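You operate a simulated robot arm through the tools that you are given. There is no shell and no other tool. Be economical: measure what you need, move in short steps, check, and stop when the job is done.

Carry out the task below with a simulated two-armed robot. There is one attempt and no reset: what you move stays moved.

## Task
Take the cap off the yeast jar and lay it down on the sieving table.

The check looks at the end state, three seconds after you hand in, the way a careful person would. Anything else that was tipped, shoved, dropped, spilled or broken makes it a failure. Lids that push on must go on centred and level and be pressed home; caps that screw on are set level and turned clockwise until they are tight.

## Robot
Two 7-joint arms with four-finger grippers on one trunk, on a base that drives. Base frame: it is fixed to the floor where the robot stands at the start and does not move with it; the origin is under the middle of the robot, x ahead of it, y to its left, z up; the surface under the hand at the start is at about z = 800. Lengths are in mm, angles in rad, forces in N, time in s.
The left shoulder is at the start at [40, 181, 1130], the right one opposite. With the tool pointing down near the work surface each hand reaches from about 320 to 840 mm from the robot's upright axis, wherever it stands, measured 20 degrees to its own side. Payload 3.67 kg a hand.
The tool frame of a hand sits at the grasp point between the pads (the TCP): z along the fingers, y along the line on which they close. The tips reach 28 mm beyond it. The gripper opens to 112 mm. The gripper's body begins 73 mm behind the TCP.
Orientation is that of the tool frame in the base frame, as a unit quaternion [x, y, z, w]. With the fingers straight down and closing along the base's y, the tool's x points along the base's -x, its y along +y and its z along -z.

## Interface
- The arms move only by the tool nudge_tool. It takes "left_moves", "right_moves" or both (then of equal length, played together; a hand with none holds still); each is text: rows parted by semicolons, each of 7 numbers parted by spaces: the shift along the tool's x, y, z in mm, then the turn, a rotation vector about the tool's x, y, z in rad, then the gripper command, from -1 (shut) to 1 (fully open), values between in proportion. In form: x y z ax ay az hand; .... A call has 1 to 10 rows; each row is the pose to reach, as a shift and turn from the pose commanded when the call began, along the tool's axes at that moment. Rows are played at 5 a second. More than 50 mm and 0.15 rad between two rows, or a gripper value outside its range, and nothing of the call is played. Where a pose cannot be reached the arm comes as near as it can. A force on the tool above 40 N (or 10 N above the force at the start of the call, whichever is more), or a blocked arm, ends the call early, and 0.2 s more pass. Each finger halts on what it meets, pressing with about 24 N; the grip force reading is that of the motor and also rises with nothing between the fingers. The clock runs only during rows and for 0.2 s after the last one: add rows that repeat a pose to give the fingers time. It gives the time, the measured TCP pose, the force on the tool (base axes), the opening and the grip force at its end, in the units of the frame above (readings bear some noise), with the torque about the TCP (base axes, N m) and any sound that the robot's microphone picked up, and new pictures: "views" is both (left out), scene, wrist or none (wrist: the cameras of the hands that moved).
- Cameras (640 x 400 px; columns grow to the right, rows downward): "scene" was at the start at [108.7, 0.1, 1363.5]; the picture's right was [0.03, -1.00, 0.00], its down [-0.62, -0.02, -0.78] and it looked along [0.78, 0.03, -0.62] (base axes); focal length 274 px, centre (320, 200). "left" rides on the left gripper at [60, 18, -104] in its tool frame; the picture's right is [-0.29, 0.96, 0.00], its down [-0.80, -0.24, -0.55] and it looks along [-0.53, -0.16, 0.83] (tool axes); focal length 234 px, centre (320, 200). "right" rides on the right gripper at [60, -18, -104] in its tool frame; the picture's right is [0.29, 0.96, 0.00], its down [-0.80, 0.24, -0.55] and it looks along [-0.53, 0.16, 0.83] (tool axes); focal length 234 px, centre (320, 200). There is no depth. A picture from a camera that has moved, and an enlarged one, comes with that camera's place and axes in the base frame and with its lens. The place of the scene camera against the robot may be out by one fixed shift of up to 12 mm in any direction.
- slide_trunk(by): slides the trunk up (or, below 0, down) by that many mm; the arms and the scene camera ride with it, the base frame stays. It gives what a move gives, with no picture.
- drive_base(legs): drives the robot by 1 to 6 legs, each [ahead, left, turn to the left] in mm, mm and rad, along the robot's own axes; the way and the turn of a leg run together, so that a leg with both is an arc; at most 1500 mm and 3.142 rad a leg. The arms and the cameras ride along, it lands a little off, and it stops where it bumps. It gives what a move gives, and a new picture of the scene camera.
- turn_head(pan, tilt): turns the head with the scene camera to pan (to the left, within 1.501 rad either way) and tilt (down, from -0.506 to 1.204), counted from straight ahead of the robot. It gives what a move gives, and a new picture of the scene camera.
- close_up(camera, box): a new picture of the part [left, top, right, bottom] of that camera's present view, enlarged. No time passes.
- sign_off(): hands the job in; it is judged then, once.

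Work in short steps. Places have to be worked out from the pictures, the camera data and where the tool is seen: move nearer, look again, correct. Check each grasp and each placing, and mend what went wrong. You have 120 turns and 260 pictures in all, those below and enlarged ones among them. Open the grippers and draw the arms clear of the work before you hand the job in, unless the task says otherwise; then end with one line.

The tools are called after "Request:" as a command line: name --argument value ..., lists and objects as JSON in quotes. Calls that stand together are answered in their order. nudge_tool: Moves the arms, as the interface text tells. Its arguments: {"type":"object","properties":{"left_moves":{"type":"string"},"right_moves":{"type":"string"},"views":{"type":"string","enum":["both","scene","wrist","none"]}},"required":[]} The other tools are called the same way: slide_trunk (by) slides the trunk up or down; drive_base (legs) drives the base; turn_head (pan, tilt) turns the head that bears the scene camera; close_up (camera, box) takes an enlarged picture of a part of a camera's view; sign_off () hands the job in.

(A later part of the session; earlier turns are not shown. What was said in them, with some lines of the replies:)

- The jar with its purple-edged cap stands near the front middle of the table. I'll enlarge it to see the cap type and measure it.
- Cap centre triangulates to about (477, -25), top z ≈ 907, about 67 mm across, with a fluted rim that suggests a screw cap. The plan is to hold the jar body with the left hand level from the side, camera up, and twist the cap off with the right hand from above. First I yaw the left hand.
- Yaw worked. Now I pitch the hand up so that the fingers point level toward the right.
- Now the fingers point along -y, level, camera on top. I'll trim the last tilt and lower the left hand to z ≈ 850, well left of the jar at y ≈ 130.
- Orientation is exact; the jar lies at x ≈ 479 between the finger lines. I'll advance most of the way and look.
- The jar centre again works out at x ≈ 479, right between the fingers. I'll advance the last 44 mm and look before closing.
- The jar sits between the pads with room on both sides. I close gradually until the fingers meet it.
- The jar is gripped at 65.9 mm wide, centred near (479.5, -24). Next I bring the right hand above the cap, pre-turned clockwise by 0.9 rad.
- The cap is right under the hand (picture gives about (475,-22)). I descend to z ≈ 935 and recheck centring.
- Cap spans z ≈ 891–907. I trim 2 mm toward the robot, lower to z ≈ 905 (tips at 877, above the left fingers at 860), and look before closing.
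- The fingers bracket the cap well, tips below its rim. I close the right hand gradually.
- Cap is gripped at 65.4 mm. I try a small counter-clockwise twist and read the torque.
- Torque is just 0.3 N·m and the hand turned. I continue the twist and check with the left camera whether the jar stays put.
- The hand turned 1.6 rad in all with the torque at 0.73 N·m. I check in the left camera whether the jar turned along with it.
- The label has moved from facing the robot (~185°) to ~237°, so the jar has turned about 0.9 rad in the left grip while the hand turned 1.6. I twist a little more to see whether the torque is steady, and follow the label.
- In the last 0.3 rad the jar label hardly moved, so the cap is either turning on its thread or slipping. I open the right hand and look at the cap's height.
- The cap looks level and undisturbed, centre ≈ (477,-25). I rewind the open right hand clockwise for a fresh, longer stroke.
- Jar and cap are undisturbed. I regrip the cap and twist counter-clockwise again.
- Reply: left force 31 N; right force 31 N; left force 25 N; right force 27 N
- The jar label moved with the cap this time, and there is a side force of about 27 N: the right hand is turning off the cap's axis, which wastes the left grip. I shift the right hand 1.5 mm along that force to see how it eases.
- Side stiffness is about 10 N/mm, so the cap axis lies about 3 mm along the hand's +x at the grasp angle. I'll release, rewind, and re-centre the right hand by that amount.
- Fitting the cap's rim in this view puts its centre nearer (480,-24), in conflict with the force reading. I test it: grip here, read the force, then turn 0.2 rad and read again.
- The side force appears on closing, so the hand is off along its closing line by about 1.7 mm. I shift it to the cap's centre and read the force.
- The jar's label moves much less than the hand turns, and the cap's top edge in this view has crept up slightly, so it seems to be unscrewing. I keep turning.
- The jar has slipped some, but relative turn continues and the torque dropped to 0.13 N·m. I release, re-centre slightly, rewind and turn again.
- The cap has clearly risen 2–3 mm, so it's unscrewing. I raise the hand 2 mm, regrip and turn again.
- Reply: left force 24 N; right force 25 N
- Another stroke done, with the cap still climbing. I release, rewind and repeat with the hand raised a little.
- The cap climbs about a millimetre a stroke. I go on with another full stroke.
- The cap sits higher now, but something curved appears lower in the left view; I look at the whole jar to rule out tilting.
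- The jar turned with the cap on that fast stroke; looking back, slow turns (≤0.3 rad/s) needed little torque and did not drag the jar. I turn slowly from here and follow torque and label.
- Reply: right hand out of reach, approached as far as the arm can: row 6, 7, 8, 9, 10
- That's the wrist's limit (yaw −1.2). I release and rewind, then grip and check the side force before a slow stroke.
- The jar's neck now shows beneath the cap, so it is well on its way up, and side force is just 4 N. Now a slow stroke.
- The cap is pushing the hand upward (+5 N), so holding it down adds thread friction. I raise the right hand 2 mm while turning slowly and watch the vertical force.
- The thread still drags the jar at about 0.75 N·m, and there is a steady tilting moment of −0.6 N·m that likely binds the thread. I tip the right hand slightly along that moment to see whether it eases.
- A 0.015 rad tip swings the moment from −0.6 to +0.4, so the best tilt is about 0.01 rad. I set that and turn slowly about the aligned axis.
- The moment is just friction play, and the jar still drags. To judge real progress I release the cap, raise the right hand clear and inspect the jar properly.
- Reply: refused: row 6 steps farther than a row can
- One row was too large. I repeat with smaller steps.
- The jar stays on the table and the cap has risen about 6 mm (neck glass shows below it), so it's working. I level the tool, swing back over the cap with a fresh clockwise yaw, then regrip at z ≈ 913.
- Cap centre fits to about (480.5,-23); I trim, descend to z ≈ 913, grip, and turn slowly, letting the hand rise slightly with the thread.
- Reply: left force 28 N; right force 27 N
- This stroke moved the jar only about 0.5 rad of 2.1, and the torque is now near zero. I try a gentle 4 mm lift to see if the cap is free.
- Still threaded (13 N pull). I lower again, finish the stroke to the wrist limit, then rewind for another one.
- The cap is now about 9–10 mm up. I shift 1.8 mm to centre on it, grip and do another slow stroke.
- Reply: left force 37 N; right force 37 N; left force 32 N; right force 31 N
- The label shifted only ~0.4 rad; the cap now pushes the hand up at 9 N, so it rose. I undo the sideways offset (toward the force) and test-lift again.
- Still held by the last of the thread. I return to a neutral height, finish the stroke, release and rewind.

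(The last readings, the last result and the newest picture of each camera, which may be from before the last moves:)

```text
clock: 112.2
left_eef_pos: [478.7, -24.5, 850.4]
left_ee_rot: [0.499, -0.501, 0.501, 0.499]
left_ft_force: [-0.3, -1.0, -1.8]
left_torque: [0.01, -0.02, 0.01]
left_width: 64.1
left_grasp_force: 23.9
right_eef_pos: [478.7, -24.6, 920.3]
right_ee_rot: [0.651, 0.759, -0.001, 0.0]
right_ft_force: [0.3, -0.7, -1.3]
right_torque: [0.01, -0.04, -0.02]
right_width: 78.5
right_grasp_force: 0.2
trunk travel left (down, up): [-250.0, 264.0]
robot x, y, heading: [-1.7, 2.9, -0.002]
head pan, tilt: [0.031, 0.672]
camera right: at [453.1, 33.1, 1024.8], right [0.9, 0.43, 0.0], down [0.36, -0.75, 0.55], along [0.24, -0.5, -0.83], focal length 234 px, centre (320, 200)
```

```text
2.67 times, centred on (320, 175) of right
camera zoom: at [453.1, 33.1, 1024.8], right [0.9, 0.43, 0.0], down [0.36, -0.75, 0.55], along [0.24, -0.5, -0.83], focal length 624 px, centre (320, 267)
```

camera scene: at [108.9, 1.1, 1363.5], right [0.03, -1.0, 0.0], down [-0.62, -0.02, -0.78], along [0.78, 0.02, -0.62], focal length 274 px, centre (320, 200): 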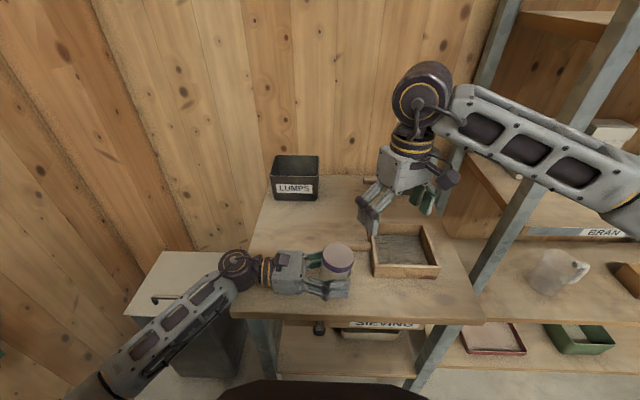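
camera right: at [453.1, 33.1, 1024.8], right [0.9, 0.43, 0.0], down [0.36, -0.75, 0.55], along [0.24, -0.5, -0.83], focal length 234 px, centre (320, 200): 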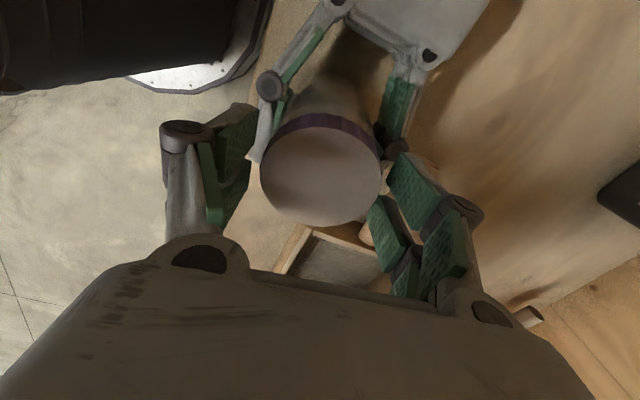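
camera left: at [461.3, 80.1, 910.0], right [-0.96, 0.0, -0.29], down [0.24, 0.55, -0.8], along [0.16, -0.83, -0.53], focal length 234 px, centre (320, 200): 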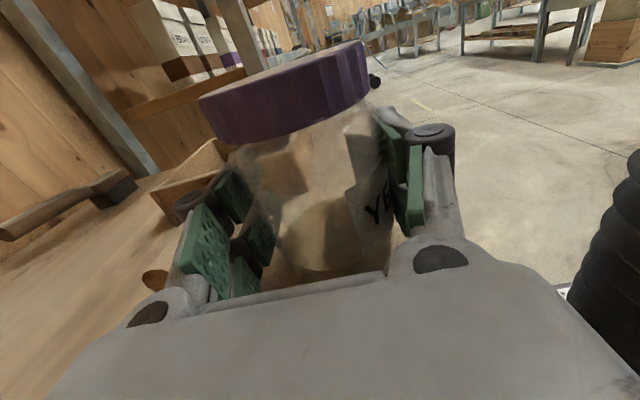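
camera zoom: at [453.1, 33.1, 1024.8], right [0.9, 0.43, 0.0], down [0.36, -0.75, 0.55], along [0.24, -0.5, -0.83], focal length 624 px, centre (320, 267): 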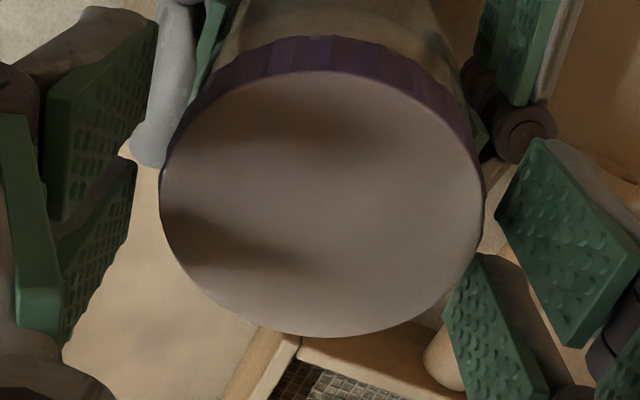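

The cap sits loose and high (about 11 mm up). I regrip with a 1 mm correction and do another slow stroke, followed by a lift test.

Request:
nudge_tool --right_moves "0 1 0 0 0 0 0.35; 0 1 0 0 0 0 0.2; 0 1 0 0 0 0 0; 0 1 0 0 0 0 -1; 0 1 0 0 0 0 -1; 0 1 0 0 0 -0.08 -1; 0 1 -0.1 0 0 -0.16 -1; 0 1 -0.2 0 0 -0.24 -1; 0 1 -0.2 0 0 -0.32 -1; 0 1 -0.3 0 0 -0.4 -1" --views "none"

Request:
nudge_tool --right_moves "0 0 0 0 0 -0.09 -1; 0 0 -0.1 0 0 -0.18 -1; 0 0 -0.2 0 0 -0.27 -1; 0 0 -0.3 0 0 -0.36 -1; 0 0 -0.4 0 0 -0.45 -1; 0 0 -0.5 0 0 -0.54 -1; 0 0 -0.6 0 0 -0.63 -1; 0 0 -0.7 0 0 -0.72 -1; 0 0 -0.8 0 0 -0.81 -1; 0 0 -0.8 0 0 -0.9 -1" --views "none"

Request:
nudge_tool --right_moves "0 0 0 0 0 -0.09 -1; 0 0 -0.1 0 0 -0.18 -1; 0 0 -0.2 0 0 -0.27 -1; 0 0 -0.3 0 0 -0.36 -1; 0 0 -0.4 0 0 -0.45 -1; 0 0 -0.5 0 0 -0.54 -1; 0 0 -0.6 0 0 -0.63 -1; 0 0 -0.7 0 0 -0.72 -1; 0 0 -0.8 0 0 -0.81 -1; 0 0 -0.8 0 0 -0.9 -1" --views "none"

Request:
nudge_tool --right_moves "0 0 -1 0 0 0 -1; 0 0 -2 0 0 0 -1; 0 0 -3 0 0 0 -1; 0 0 -4 0 0 0 -1; 0 0 -4 0 0 0 -1" --views "none"

Request:
close_up --camera "left" --box '[140, 20, 500, 280]'

```text
clock: 114.4
left_eef_pos: [479.1, -24.0, 850.6]
left_ee_rot: [-0.499, 0.501, -0.501, -0.499]
left_ft_force: [-5.6, 6.4, 0.2]
left_torque: [-0.4, 0.43, 0.6]
left_width: 64.3
left_grasp_force: 24.1
right_eef_pos: [480.3, -23.8, 920.4]
right_ee_rot: [0.487, 0.874, -0.001, 0.0]
right_ft_force: [4.9, -7.2, -0.7]
right_torque: [-0.12, -0.8, -0.59]
right_width: 64.6
right_grasp_force: 24.5
trunk travel left (down, up): [-250.0, 264.0]
robot x, y, heading: [-1.8, -2.1, 0.002]
head pan, tilt: [0.031, 0.672]
```

```text
clock: 116.6
left_eef_pos: [478.7, -24.4, 849.9]
left_ee_rot: [0.5, -0.501, 0.501, 0.498]
left_ft_force: [-7.8, -0.9, -10.7]
left_torque: [-0.18, -0.38, 0.11]
left_width: 64.6
left_grasp_force: 23.8
right_eef_pos: [479.3, -23.7, 922.8]
right_ee_rot: [0.057, 0.998, -0.001, 0.0]
right_ft_force: [7.5, 1.7, 10.1]
right_torque: [0.35, -0.2, -0.17]
right_width: 63.0
right_grasp_force: 24.0
trunk travel left (down, up): [-250.0, 264.0]
robot x, y, heading: [0.8, -1.4, -0.003]
head pan, tilt: [0.031, 0.672]
```

```text
clock: 118.8
left_eef_pos: [479.3, -25.4, 849.0]
left_ee_rot: [-0.499, 0.501, -0.5, -0.5]
left_ft_force: [-14.5, -10.6, -5.4]
left_torque: [0.37, -0.66, 0.28]
left_width: 64.4
left_grasp_force: 24.0
right_eef_pos: [479.8, -22.8, 923.3]
right_ee_rot: [-0.384, 0.923, 0.001, 0.0]
right_ft_force: [14.3, 11.0, 4.3]
right_torque: [0.38, -0.42, -0.27]
right_width: 63.2
right_grasp_force: 23.7
trunk travel left (down, up): [-250.0, 264.0]
robot x, y, heading: [1.9, -1.7, -0.002]
head pan, tilt: [0.031, 0.672]
```

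```text
clock: 120.0
left_eef_pos: [480.4, -24.0, 850.2]
left_ee_rot: [0.499, -0.501, 0.502, 0.498]
left_ft_force: [-8.2, -8.2, 5.5]
left_torque: [0.54, -0.52, 0.08]
left_width: 64.4
left_grasp_force: 23.5
right_eef_pos: [479.7, -23.9, 927.0]
right_ee_rot: [-0.383, 0.924, 0.0, -0.001]
right_ft_force: [9.8, 8.9, -5.9]
right_torque: [0.1, -0.14, -0.06]
right_width: 63.0
right_grasp_force: 24.4
trunk travel left (down, up): [-250.0, 264.0]
robot x, y, heading: [1.4, 2.8, -0.003]
head pan, tilt: [0.031, 0.672]
```

```text
1.54 times, centred on (320, 150) of left
camera zoom: at [461.8, 80.2, 910.3], right [-0.96, 0.0, -0.29], down [0.24, 0.55, -0.8], along [0.16, -0.83, -0.53], focal length 360 px, centre (320, 277)
```

zoom: 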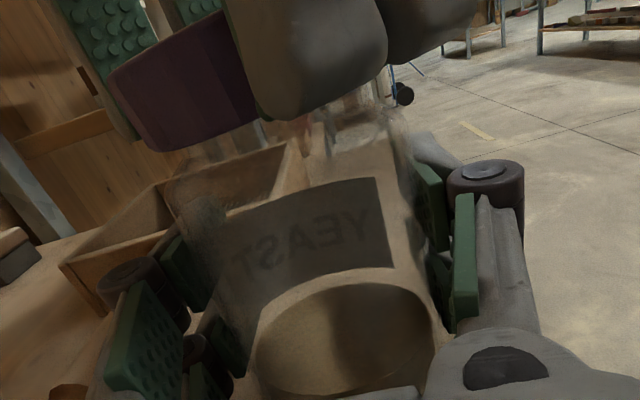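

The jar didn't turn at all this stroke and the pull is light. I lift further, slowly, and look.

Request:
nudge_tool --right_moves "-0.5 0 -1 0 0 -0.05 -1; -0.5 0 -2 0 0 -0.1 -1; -0.5 0 -3 0 0 -0.15 -1; -0.5 0 -4 0 0 -0.2 -1; -0.5 0 -5 0 0 -0.25 -1; -0.5 0 -6 0 0 -0.3 -1; -0.5 0 -7 0 0 -0.3 -1; -0.5 0 -8 0 0 -0.3 -1" --views "wrist"

Request:
close_up --camera "left" --box '[140, 0, 500, 260]'

Request:
close_up --camera "scene" --box '[270, 200, 400, 300]'

```text
clock: 121.8
left_eef_pos: [479.4, -23.3, 849.9]
left_ee_rot: [-0.499, 0.501, -0.501, -0.498]
left_ft_force: [-0.3, -0.2, -0.9]
left_torque: [0.02, 0.04, -0.02]
left_width: 64.5
left_grasp_force: 23.9
right_eef_pos: [480.6, -22.6, 934.6]
right_ee_rot: [-0.517, 0.856, 0.0, -0.001]
right_ft_force: [-0.3, 0.5, -0.2]
right_torque: [0.01, 0.01, 0.02]
right_width: 63.4
right_grasp_force: 23.8
trunk travel left (down, up): [-250.0, 264.0]
robot x, y, heading: [2.4, 0.7, -0.0]
head pan, tilt: [0.031, 0.672]
camera right: at [469.6, -84.4, 1038.9], right [-0.98, 0.19, 0.0], down [0.16, 0.82, 0.55], along [0.11, 0.54, -0.83], focal length 234 px, centre (320, 200)
```

right: 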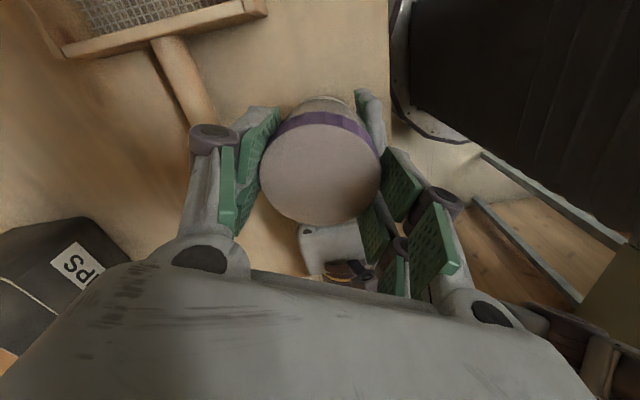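

```text
1.54 times, centred on (320, 130) of left
camera zoom: at [461.5, 80.1, 909.8], right [-0.96, 0.0, -0.29], down [0.24, 0.55, -0.8], along [0.16, -0.83, -0.53], focal length 360 px, centre (320, 308)
```

zoom: 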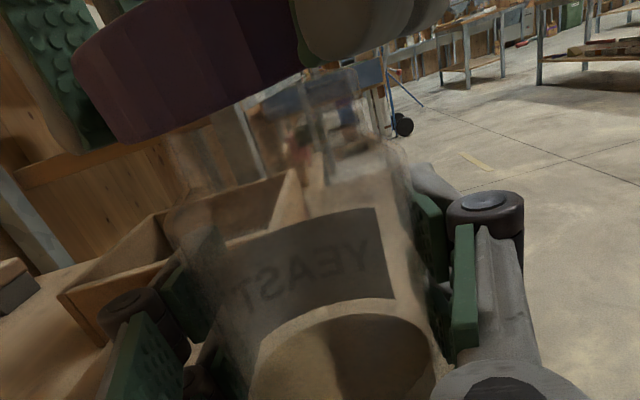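

```text
4.00 times, centred on (335, 250) of scene
camera zoom: at [108.8, 0.2, 1363.5], right [0.03, -1.0, 0.0], down [-0.62, -0.02, -0.78], along [0.78, 0.03, -0.62], focal length 1095 px, centre (260, 0)
```

zoom: 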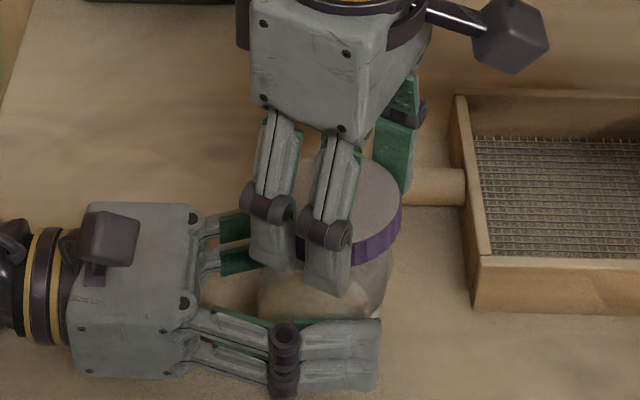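

The cap is off: no force on either hand and it rides in the right fingers. I lift it clear and carry it to the free table area in front of the sieve, at about (458,-170), turning the hand back to yaw ≈ 0.

Request:
nudge_tool --right_moves "0 0 -22 0 0 0 -1; 0 0 -44 0 0 0 -1; 0 0 -66 0 0 0 -1; 20 -7 -66 0 0 0.145 -1; 40 -14 -66 0 0 0.29 -1; 60 -21 -66 0 0 0.435 -1; 80 -28 -66 0 0 0.58 -1; 100 -35 -66 0 0 0.725 -1; 120 -42 -66 0 0 0.87 -1; 140 -49 -66 0 0 1.015 -1" --views "both"

Request:
close_up --camera "scene" --box '[270, 190, 460, 320]'

```text
clock: 124.0
left_eef_pos: [479.2, -24.3, 850.6]
left_ee_rot: [-0.498, 0.502, -0.501, -0.499]
left_ft_force: [-0.5, -0.3, -1.5]
left_torque: [0.01, 0.04, -0.02]
left_width: 64.1
left_grasp_force: 23.6
right_eef_pos: [457.7, -170.4, 1000.9]
right_ee_rot: [-0.034, 0.999, 0.0, 0.0]
right_ft_force: [0.2, 0.9, -0.8]
right_torque: [0.0, 0.03, 0.02]
right_width: 63.0
right_grasp_force: 24.3
trunk travel left (down, up): [-250.0, 264.0]
robot x, y, heading: [0.2, -1.1, 0.0]
head pan, tilt: [0.031, 0.672]
camera scene: at [108.4, -0.5, 1363.5], right [0.03, -1.0, 0.0], down [-0.62, -0.02, -0.78], along [0.78, 0.03, -0.62], focal length 274 px, centre (320, 200)
camera right: at [400.6, -192.0, 1105.1], right [-0.35, 0.94, 0.0], down [0.78, 0.29, 0.55], along [0.52, 0.2, -0.83], focal length 234 px, centre (320, 200)
```

scene: 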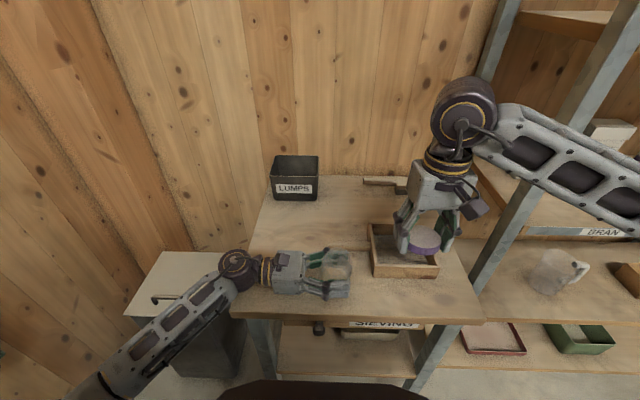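
right: 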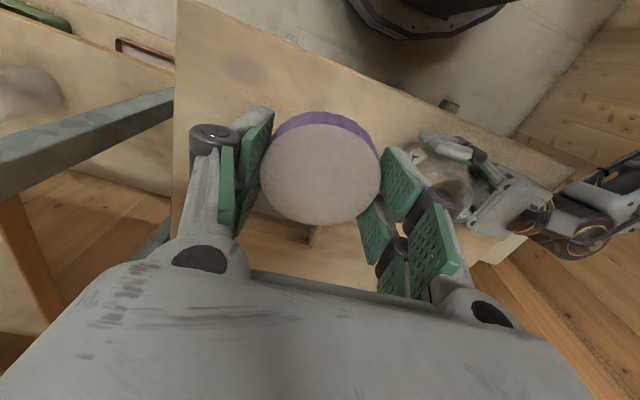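

```text
3.08 times, centred on (365, 255) of scene
camera zoom: at [108.4, -0.5, 1363.5], right [0.03, -1.0, 0.0], down [-0.62, -0.02, -0.78], along [0.78, 0.03, -0.62], focal length 843 px, centre (182, 31)
```

zoom: 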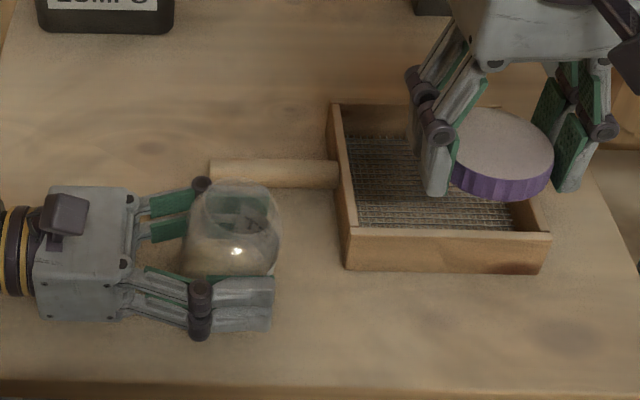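

The jar is open and upright, and the cap is held level. I descend to about 10 mm above the table, 5 mm nearer to me to centre between the sieve and the table edge.

Request:
nudge_tool --right_moves "3 0 35 0 0 0 -1; 5 0 70 0 0 0 -1; 5 0 105 0 0 0 -1; 5 0 135 0 0 0 -1; 5 0 155 0 0 0 -1; 5 0 162 0 0 0 -1; 5 0 162 0 0 0 -1" --views "both"

Request:
close_up --camera "scene" --box '[350, 220, 480, 320]'

```text
clock: 125.6
left_eef_pos: [479.6, -24.6, 850.3]
left_ee_rot: [-0.498, 0.502, -0.501, -0.498]
left_ft_force: [-0.1, 0.2, -1.2]
left_torque: [-0.03, 0.04, 0.0]
left_width: 64.0
left_grasp_force: 24.0
right_eef_pos: [451.9, -170.4, 838.1]
right_ee_rot: [-0.035, 0.999, -0.001, 0.001]
right_ft_force: [-0.1, 0.2, 0.9]
right_torque: [0.03, 0.0, 0.02]
right_width: 63.3
right_grasp_force: 23.6
trunk travel left (down, up): [-250.0, 264.0]
robot x, y, heading: [-0.0, -0.3, 0.001]
head pan, tilt: [0.031, 0.672]
camera scene: at [108.7, 0.2, 1363.5], right [0.03, -1.0, 0.0], down [-0.62, -0.02, -0.78], along [0.78, 0.03, -0.62], focal length 274 px, centre (320, 200)
camera right: at [395.3, -192.7, 942.0], right [-0.35, 0.94, 0.0], down [0.78, 0.3, 0.55], along [0.52, 0.2, -0.83], focal length 234 px, centre (320, 200)
```

scene: 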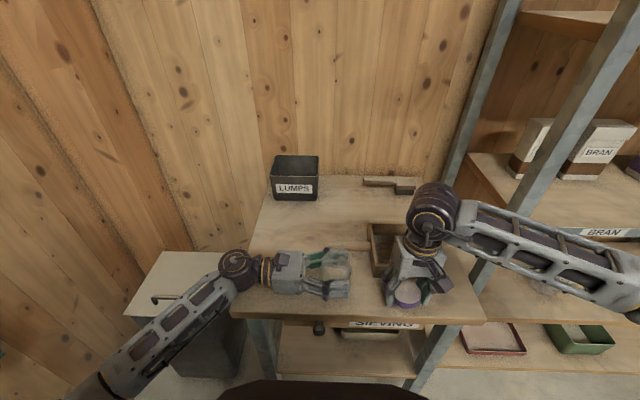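
right: 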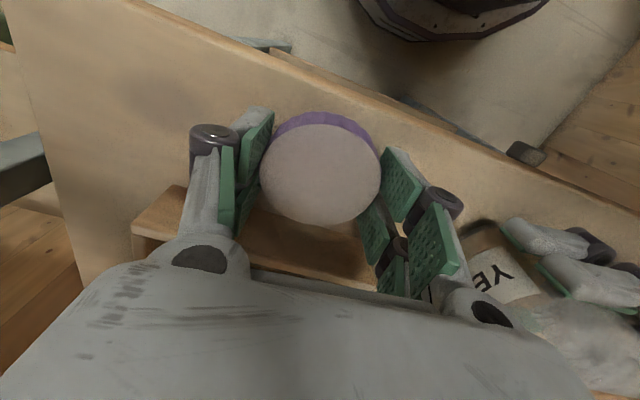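

```text
4.00 times, centred on (415, 270) of scene
camera zoom: at [108.7, 0.2, 1363.5], right [0.03, -1.0, 0.0], down [-0.62, -0.02, -0.78], along [0.78, 0.03, -0.62], focal length 1095 px, centre (-60, -80)
```

zoom: 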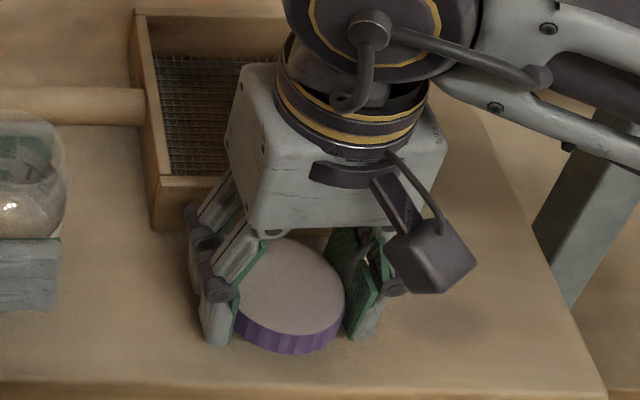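

Cap and fingers are clear of the sieve and table edge. I lower in small steps until the cap or tips touch.

Request:
nudge_tool --right_moves "0 0 2 0 0 0 -1; 0 0 4 0 0 0 -1; 0 0 5.5 0 0 0 -1; 0 0 7 0 0 0 -1; 0 0 8 0 0 0 -1; 0 0 8 0 0 0 -1" --views "none"

Request:
close_up --camera "scene" --box '[380, 260, 450, 320]'

```text
clock: 127.0
left_eef_pos: [478.9, -24.7, 849.5]
left_ee_rot: [-0.499, 0.501, -0.501, -0.499]
left_ft_force: [1.0, -0.3, -0.8]
left_torque: [-0.04, 0.0, -0.01]
left_width: 63.8
left_grasp_force: 24.1
right_eef_pos: [453.7, -171.0, 831.1]
right_ee_rot: [-0.035, 0.999, -0.001, 0.001]
right_ft_force: [0.5, 0.2, -0.1]
right_torque: [0.0, 0.03, 0.0]
right_width: 63.1
right_grasp_force: 23.7
trunk travel left (down, up): [-250.0, 264.0]
robot x, y, heading: [0.9, -2.4, -0.001]
head pan, tilt: [0.031, 0.672]
```

```text
6.67 times, centred on (415, 290) of scene
camera zoom: at [108.7, 0.1, 1363.5], right [0.03, -1.0, 0.0], down [-0.62, -0.02, -0.78], along [0.78, 0.03, -0.62], focal length 1826 px, centre (-313, -400)
```

zoom: 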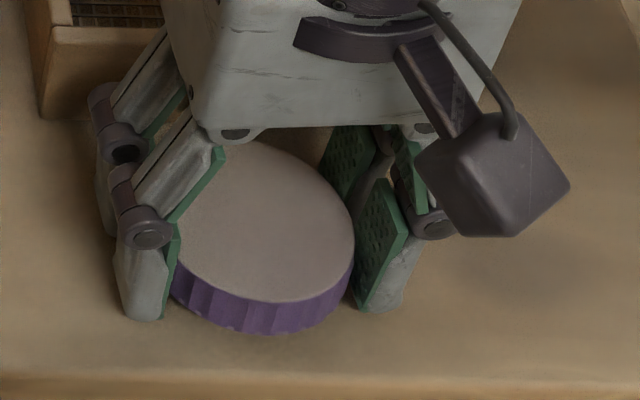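

No contact yet at z ≈ 830. I go down in half-millimetre steps.

Request:
nudge_tool --right_moves "0 0 0.6 0 0 0 -1; 0 0 1.2 0 0 0 -1; 0 0 1.8 0 0 0 -1; 0 0 2.2 0 0 0 -1; 0 0 2.2 0 0 0 -1" --views "none"

```text
clock: 128.2
left_eef_pos: [478.9, -24.9, 849.6]
left_ee_rot: [-0.499, 0.502, -0.501, -0.499]
left_ft_force: [0.3, 0.3, -1.1]
left_torque: [0.03, 0.0, 0.0]
left_width: 64.3
left_grasp_force: 23.2
right_eef_pos: [452.4, -170.5, 829.3]
right_ee_rot: [-0.035, 0.999, 0.0, 0.0]
right_ft_force: [-0.1, 1.2, -0.6]
right_torque: [-0.05, 0.02, -0.01]
right_width: 63.5
right_grasp_force: 23.7
trunk travel left (down, up): [-250.0, 264.0]
robot x, y, heading: [-1.0, -3.4, -0.002]
head pan, tilt: [0.031, 0.672]
```

Still no contact; I go on another 3 mm, in half-millimetre steps.

Request:
nudge_tool --right_moves "0 0 0.6 0 0 0 -1; 0 0 1.2 0 0 0 -1; 0 0 1.8 0 0 0 -1; 0 0 2.4 0 0 0 -1; 0 0 3 0 0 0 -1; 0 0 3 0 0 0 -1" --views "none"

Request:
close_up --camera "scene" --box '[380, 260, 450, 320]'

```text
clock: 129.6
left_eef_pos: [479.7, -24.0, 850.7]
left_ee_rot: [0.499, -0.501, 0.501, 0.498]
left_ft_force: [-0.2, 0.0, -0.8]
left_torque: [-0.02, 0.03, 0.0]
left_width: 64.2
left_grasp_force: 23.8
right_eef_pos: [452.4, -170.1, 826.2]
right_ee_rot: [-0.035, 0.999, -0.001, 0.002]
right_ft_force: [0.4, -0.7, 3.0]
right_torque: [-0.02, -0.13, 0.01]
right_width: 63.3
right_grasp_force: 24.1
trunk travel left (down, up): [-250.0, 264.0]
robot x, y, heading: [-0.3, 0.3, -0.004]
head pan, tilt: [0.031, 0.672]
```

```text
6.67 times, centred on (415, 290) of scene
camera zoom: at [108.6, 0.2, 1363.5], right [0.03, -1.0, 0.0], down [-0.62, -0.02, -0.78], along [0.78, 0.03, -0.62], focal length 1826 px, centre (-313, -400)
```

zoom: 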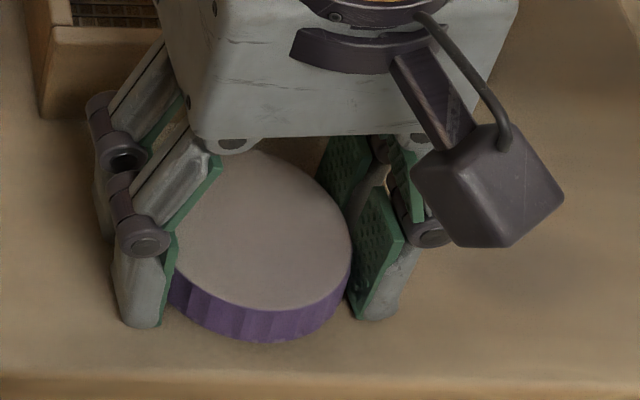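

Contact: 3 N upward. I release gently, then open wider and lift away straight up.

Request:
nudge_tool --right_moves "0 0 0 0 0 0 0.15; 0 0 0 0 0 0 0.2; 0 0 0 0 0 0 0.3; 0 0 0 0 0 0 0.5; 0 0 0 0 0 0 0.5; 0 0 -15 0 0 0 0.5; 0 0 -40 0 0 0 0.5; 0 0 -80 0 0 0 0.5; 0 0 -120 0 0 0 0.5; 0 0 -160 0 0 0 0.5" --views "both"

Request:
close_up --camera "scene" --box '[370, 240, 460, 320]'

```text
clock: 131.8
left_eef_pos: [478.0, -23.6, 850.9]
left_ee_rot: [-0.499, 0.501, -0.501, -0.499]
left_ft_force: [0.6, -0.5, -0.2]
left_torque: [-0.01, 0.02, -0.02]
left_width: 64.1
left_grasp_force: 24.2
right_eef_pos: [452.8, -171.1, 985.2]
right_ee_rot: [-0.035, 0.999, -0.002, 0.0]
right_ft_force: [-0.4, 0.2, -0.8]
right_torque: [0.01, -0.03, 0.0]
right_width: 84.0
right_grasp_force: 0.0
trunk travel left (down, up): [-250.0, 264.0]
robot x, y, heading: [-1.1, 2.7, -0.003]
head pan, tilt: [0.031, 0.672]
camera scene: at [108.5, 0.6, 1363.5], right [0.03, -1.0, 0.0], down [-0.62, -0.02, -0.78], along [0.78, 0.03, -0.62], focal length 274 px, centre (320, 200)
camera right: at [396.1, -192.5, 1089.0], right [-0.35, 0.94, 0.0], down [0.78, 0.3, 0.55], along [0.52, 0.2, -0.83], focal length 234 px, centre (320, 200)
```

scene: 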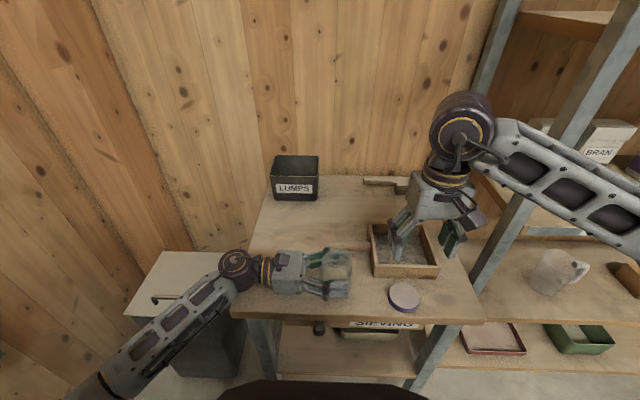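
right: 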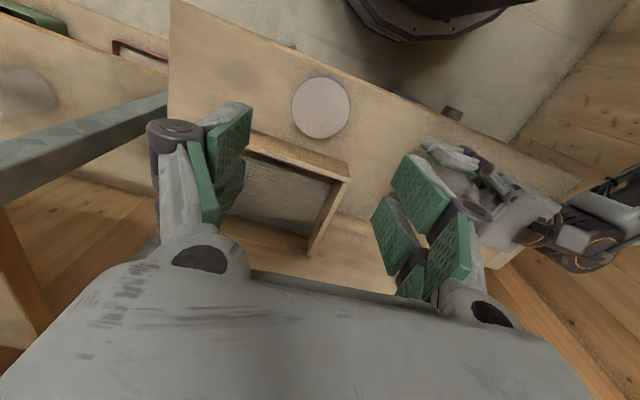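

```text
5.00 times, centred on (415, 280) of scene
camera zoom: at [108.5, 0.6, 1363.5], right [0.03, -1.0, 0.0], down [-0.62, -0.02, -0.78], along [0.78, 0.03, -0.62], focal length 1369 px, centre (-155, -200)
```

zoom: 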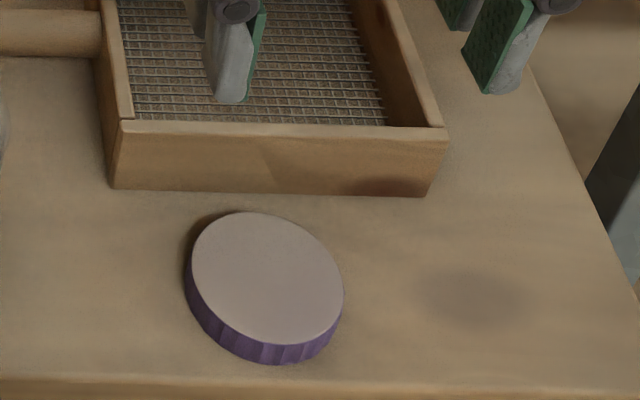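

The cap lies flat on the table in front of the sieve. Now I check the jar closely before letting go with the left hand.

Request:
close_up --camera "left" --box '[160, 60, 480, 290]'

Request:
close_up --camera "scene" --box '[270, 220, 400, 310]'

```text
1.74 times, centred on (320, 175) of left
camera zoom: at [461.3, 80.3, 909.9], right [-0.96, 0.0, -0.29], down [0.24, 0.55, -0.8], along [0.16, -0.83, -0.53], focal length 407 px, centre (320, 244)
```

zoom: 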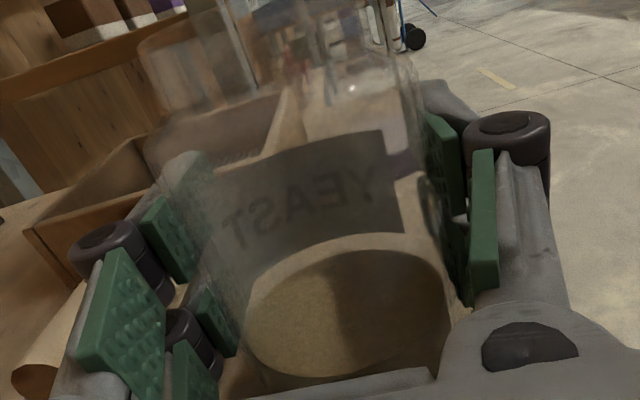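

```text
4.44 times, centred on (335, 265) of scene
camera zoom: at [108.5, 0.6, 1363.5], right [0.03, -1.0, 0.0], down [-0.62, -0.02, -0.78], along [0.78, 0.03, -0.62], focal length 1217 px, centre (253, -89)
```

zoom: 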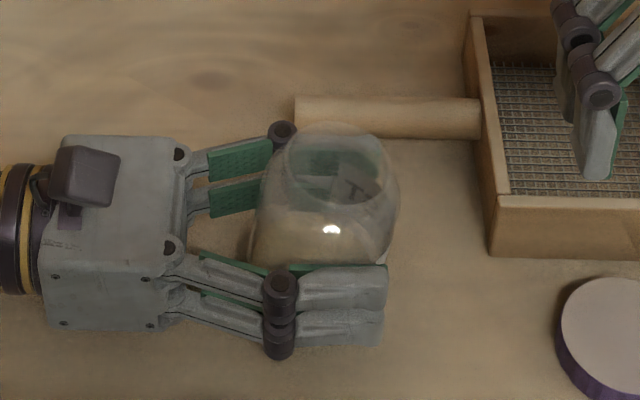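

To be sure the jar rests on the table, I press the left hand down 1.5 mm and read the force.

Request:
nudge_tool --left_moves "-0.8 0 0 0 0 0 -1; -1.5 0 0 0 0 0 -1; -1.5 0 0 0 0 0 -1" --views "none"

```text
clock: 132.6
left_eef_pos: [479.7, -24.2, 848.6]
left_ee_rot: [0.499, -0.501, 0.501, 0.499]
left_ft_force: [0.2, 0.0, 7.5]
left_torque: [0.79, 0.07, -0.07]
left_width: 64.0
left_grasp_force: 23.9
right_eef_pos: [453.9, -171.9, 984.5]
right_ee_rot: [-0.035, 0.999, -0.001, 0.0]
right_ft_force: [0.0, 0.2, 0.3]
right_torque: [-0.01, -0.02, -0.02]
right_width: 84.1
right_grasp_force: 0.0
trunk travel left (down, up): [-250.0, 264.0]
robot x, y, heading: [-0.2, -0.7, 0.001]
head pan, tilt: [0.031, 0.672]
```

It meets resistance at once, so nothing hangs far above the table. I return to the former height, then open the left hand gently and look.

Request:
nudge_tool --left_moves "1.5 0 0 0 0 0 -1; 1.5 0 0 0 0 0 0; 1.5 0 0 0 0 0 0.17; 1.5 0 0 0 0 0 0.22; 1.5 0 0 0 0 0 0.3; 1.5 0 0 0 0 0 0.45; 1.5 0 0 0 0 0 0.7; 1.5 0 0 0 0 0 1; 1.5 0 0 0 0 0 1" --views "both"

Request:
close_up --camera "scene" --box '[270, 220, 400, 310]'

```text
clock: 134.6
left_eef_pos: [479.0, -23.0, 849.4]
left_ee_rot: [-0.499, 0.502, -0.501, -0.499]
left_ft_force: [-0.6, -0.3, 0.9]
left_torque: [-0.04, -0.01, 0.01]
left_width: 112.0
left_grasp_force: 0.2
right_eef_pos: [454.1, -170.1, 985.3]
right_ee_rot: [-0.035, 0.999, -0.001, 0.0]
right_ft_force: [0.1, 0.6, 0.7]
right_torque: [-0.01, 0.03, 0.03]
right_width: 83.9
right_grasp_force: 0.1
trunk travel left (down, up): [-250.0, 264.0]
robot x, y, heading: [1.7, -0.1, 0.001]
head pan, tilt: [0.031, 0.672]
camera scene: at [108.7, 0.1, 1363.5], right [0.03, -1.0, 0.0], down [-0.62, -0.02, -0.78], along [0.78, 0.03, -0.62], focal length 274 px, centre (320, 200)
camera left: at [461.3, 80.2, 909.5], right [-0.96, 0.0, -0.29], down [0.24, 0.55, -0.8], along [0.16, -0.83, -0.53], focal length 234 px, centre (320, 200)
```

scene: 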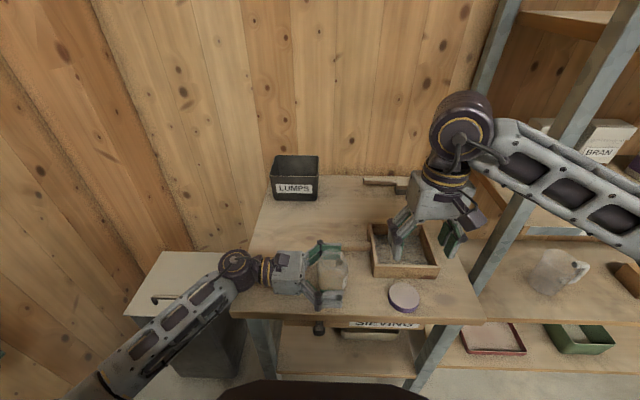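
left: 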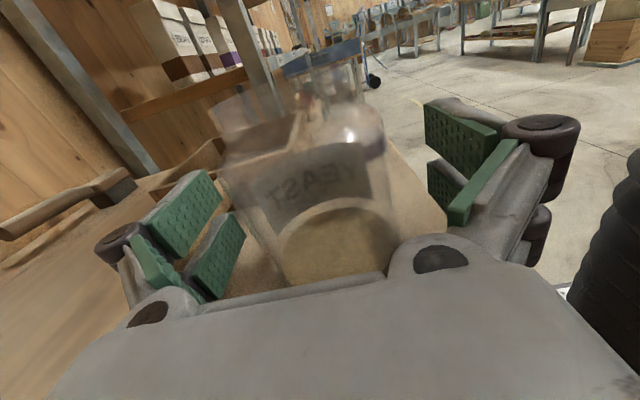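

```text
4.44 times, centred on (335, 265) of scene
camera zoom: at [108.7, 0.1, 1363.5], right [0.03, -1.0, 0.0], down [-0.62, -0.02, -0.78], along [0.78, 0.03, -0.62], focal length 1217 px, centre (253, -89)
```

zoom: 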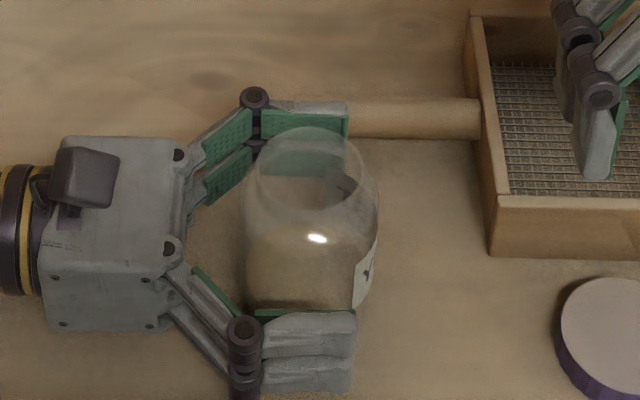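

On release the jar settled onto its base, rocking a little toward the left hand, and stands free between open fingers. I draw the left hand straight back.

Request:
nudge_tool --left_moves "0 0 -10 0 0 0 1; 0 0 -25 0 0 0 1; 0 0 -50 0 0 0 1; 0 0 -80 0 0 0 1; 0 0 -115 0 0 0 1; 0 0 -150 0 0 0 1; 40 0 -180 0 0 0 1; 85 0 -190 0 0 0 1" --right_moves "0 0 -15 0 0 0 0.5; 0 0 -30 0 0 0 0.5; 0 -15 -45 0 0 0 0.5; 0 -35 -60 0 0 0 0.5; 0 -55 -75 0 0 0 0.5; 0 -75 -90 0 0 0 0.5; 0 -95 -100 0 0 0 0.5; 0 -100 -110 0 0 0 0.5" --views "both"

Request:
close_up --camera "scene" --box '[280, 220, 460, 330]'

```text
clock: 136.4
left_eef_pos: [478.6, 168.4, 936.1]
left_ee_rot: [-0.499, 0.501, -0.5, -0.5]
left_ft_force: [0.6, -0.8, -0.1]
left_torque: [0.01, -0.02, 0.0]
left_width: 111.9
left_grasp_force: 0.1
right_eef_pos: [460.6, -269.4, 1095.7]
right_ee_rot: [-0.036, 0.999, 0.001, 0.0]
right_ft_force: [0.3, 0.2, -0.3]
right_torque: [0.05, 0.0, -0.02]
right_width: 84.2
right_grasp_force: 0.0
trunk travel left (down, up): [-250.0, 264.0]
robot x, y, heading: [-1.6, -0.0, -0.007]
head pan, tilt: [0.031, 0.672]
camera scene: at [108.4, 0.3, 1363.5], right [0.03, -1.0, 0.0], down [-0.62, -0.02, -0.78], along [0.78, 0.03, -0.62], focal length 274 px, centre (320, 200)
camera right: at [402.8, -291.4, 1200.1], right [-0.35, 0.94, 0.0], down [0.78, 0.3, 0.55], along [0.52, 0.2, -0.83], focal length 234 px, centre (320, 200)
camera left: at [461.5, 272.1, 995.7], right [-0.96, 0.0, -0.29], down [0.24, 0.55, -0.8], along [0.16, -0.83, -0.53], focal length 234 px, centre (320, 200)
```

scene: 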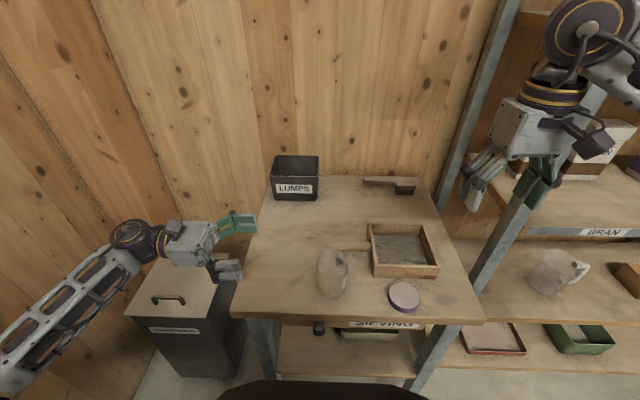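
right: 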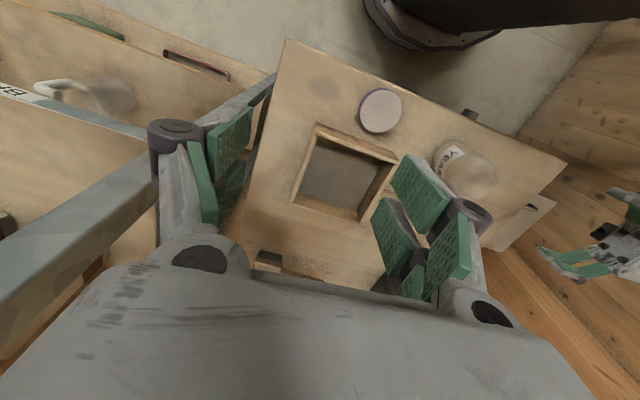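
left: 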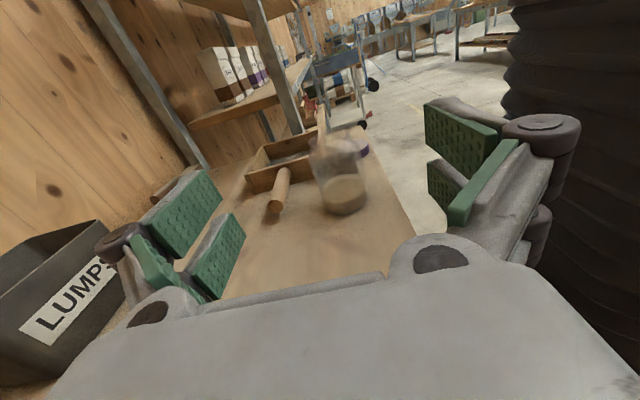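

```text
3.56 times, centred on (370, 275) of scene
camera zoom: at [108.4, 0.3, 1363.5], right [0.03, -1.0, 0.0], down [-0.62, -0.02, -0.78], along [0.78, 0.03, -0.62], focal length 974 px, centre (142, -67)
```

zoom: 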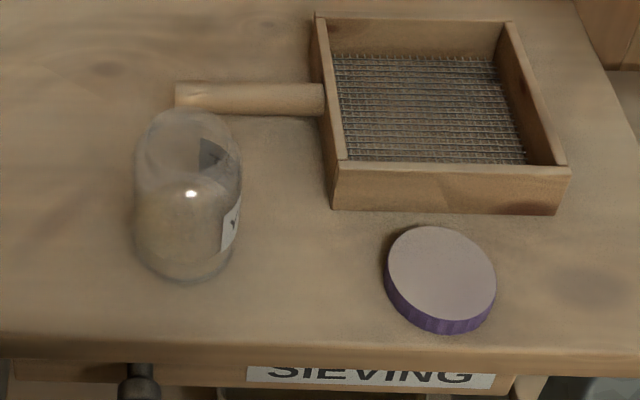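

The jar stands upright and open with its contents inside, the cap lies flat on the sieving table, and the sieve, brush and lumps box are untouched. Both hands are open and clear, so I hand in.

Request:
sign_off

```text
The job is handed in.
```

The cap is off the yeast jar and lies flat on the sieving table in front of the sieve; the open jar stands upright with nothing seen spilled, turned about its own axis and about 12 mm left of where it began.
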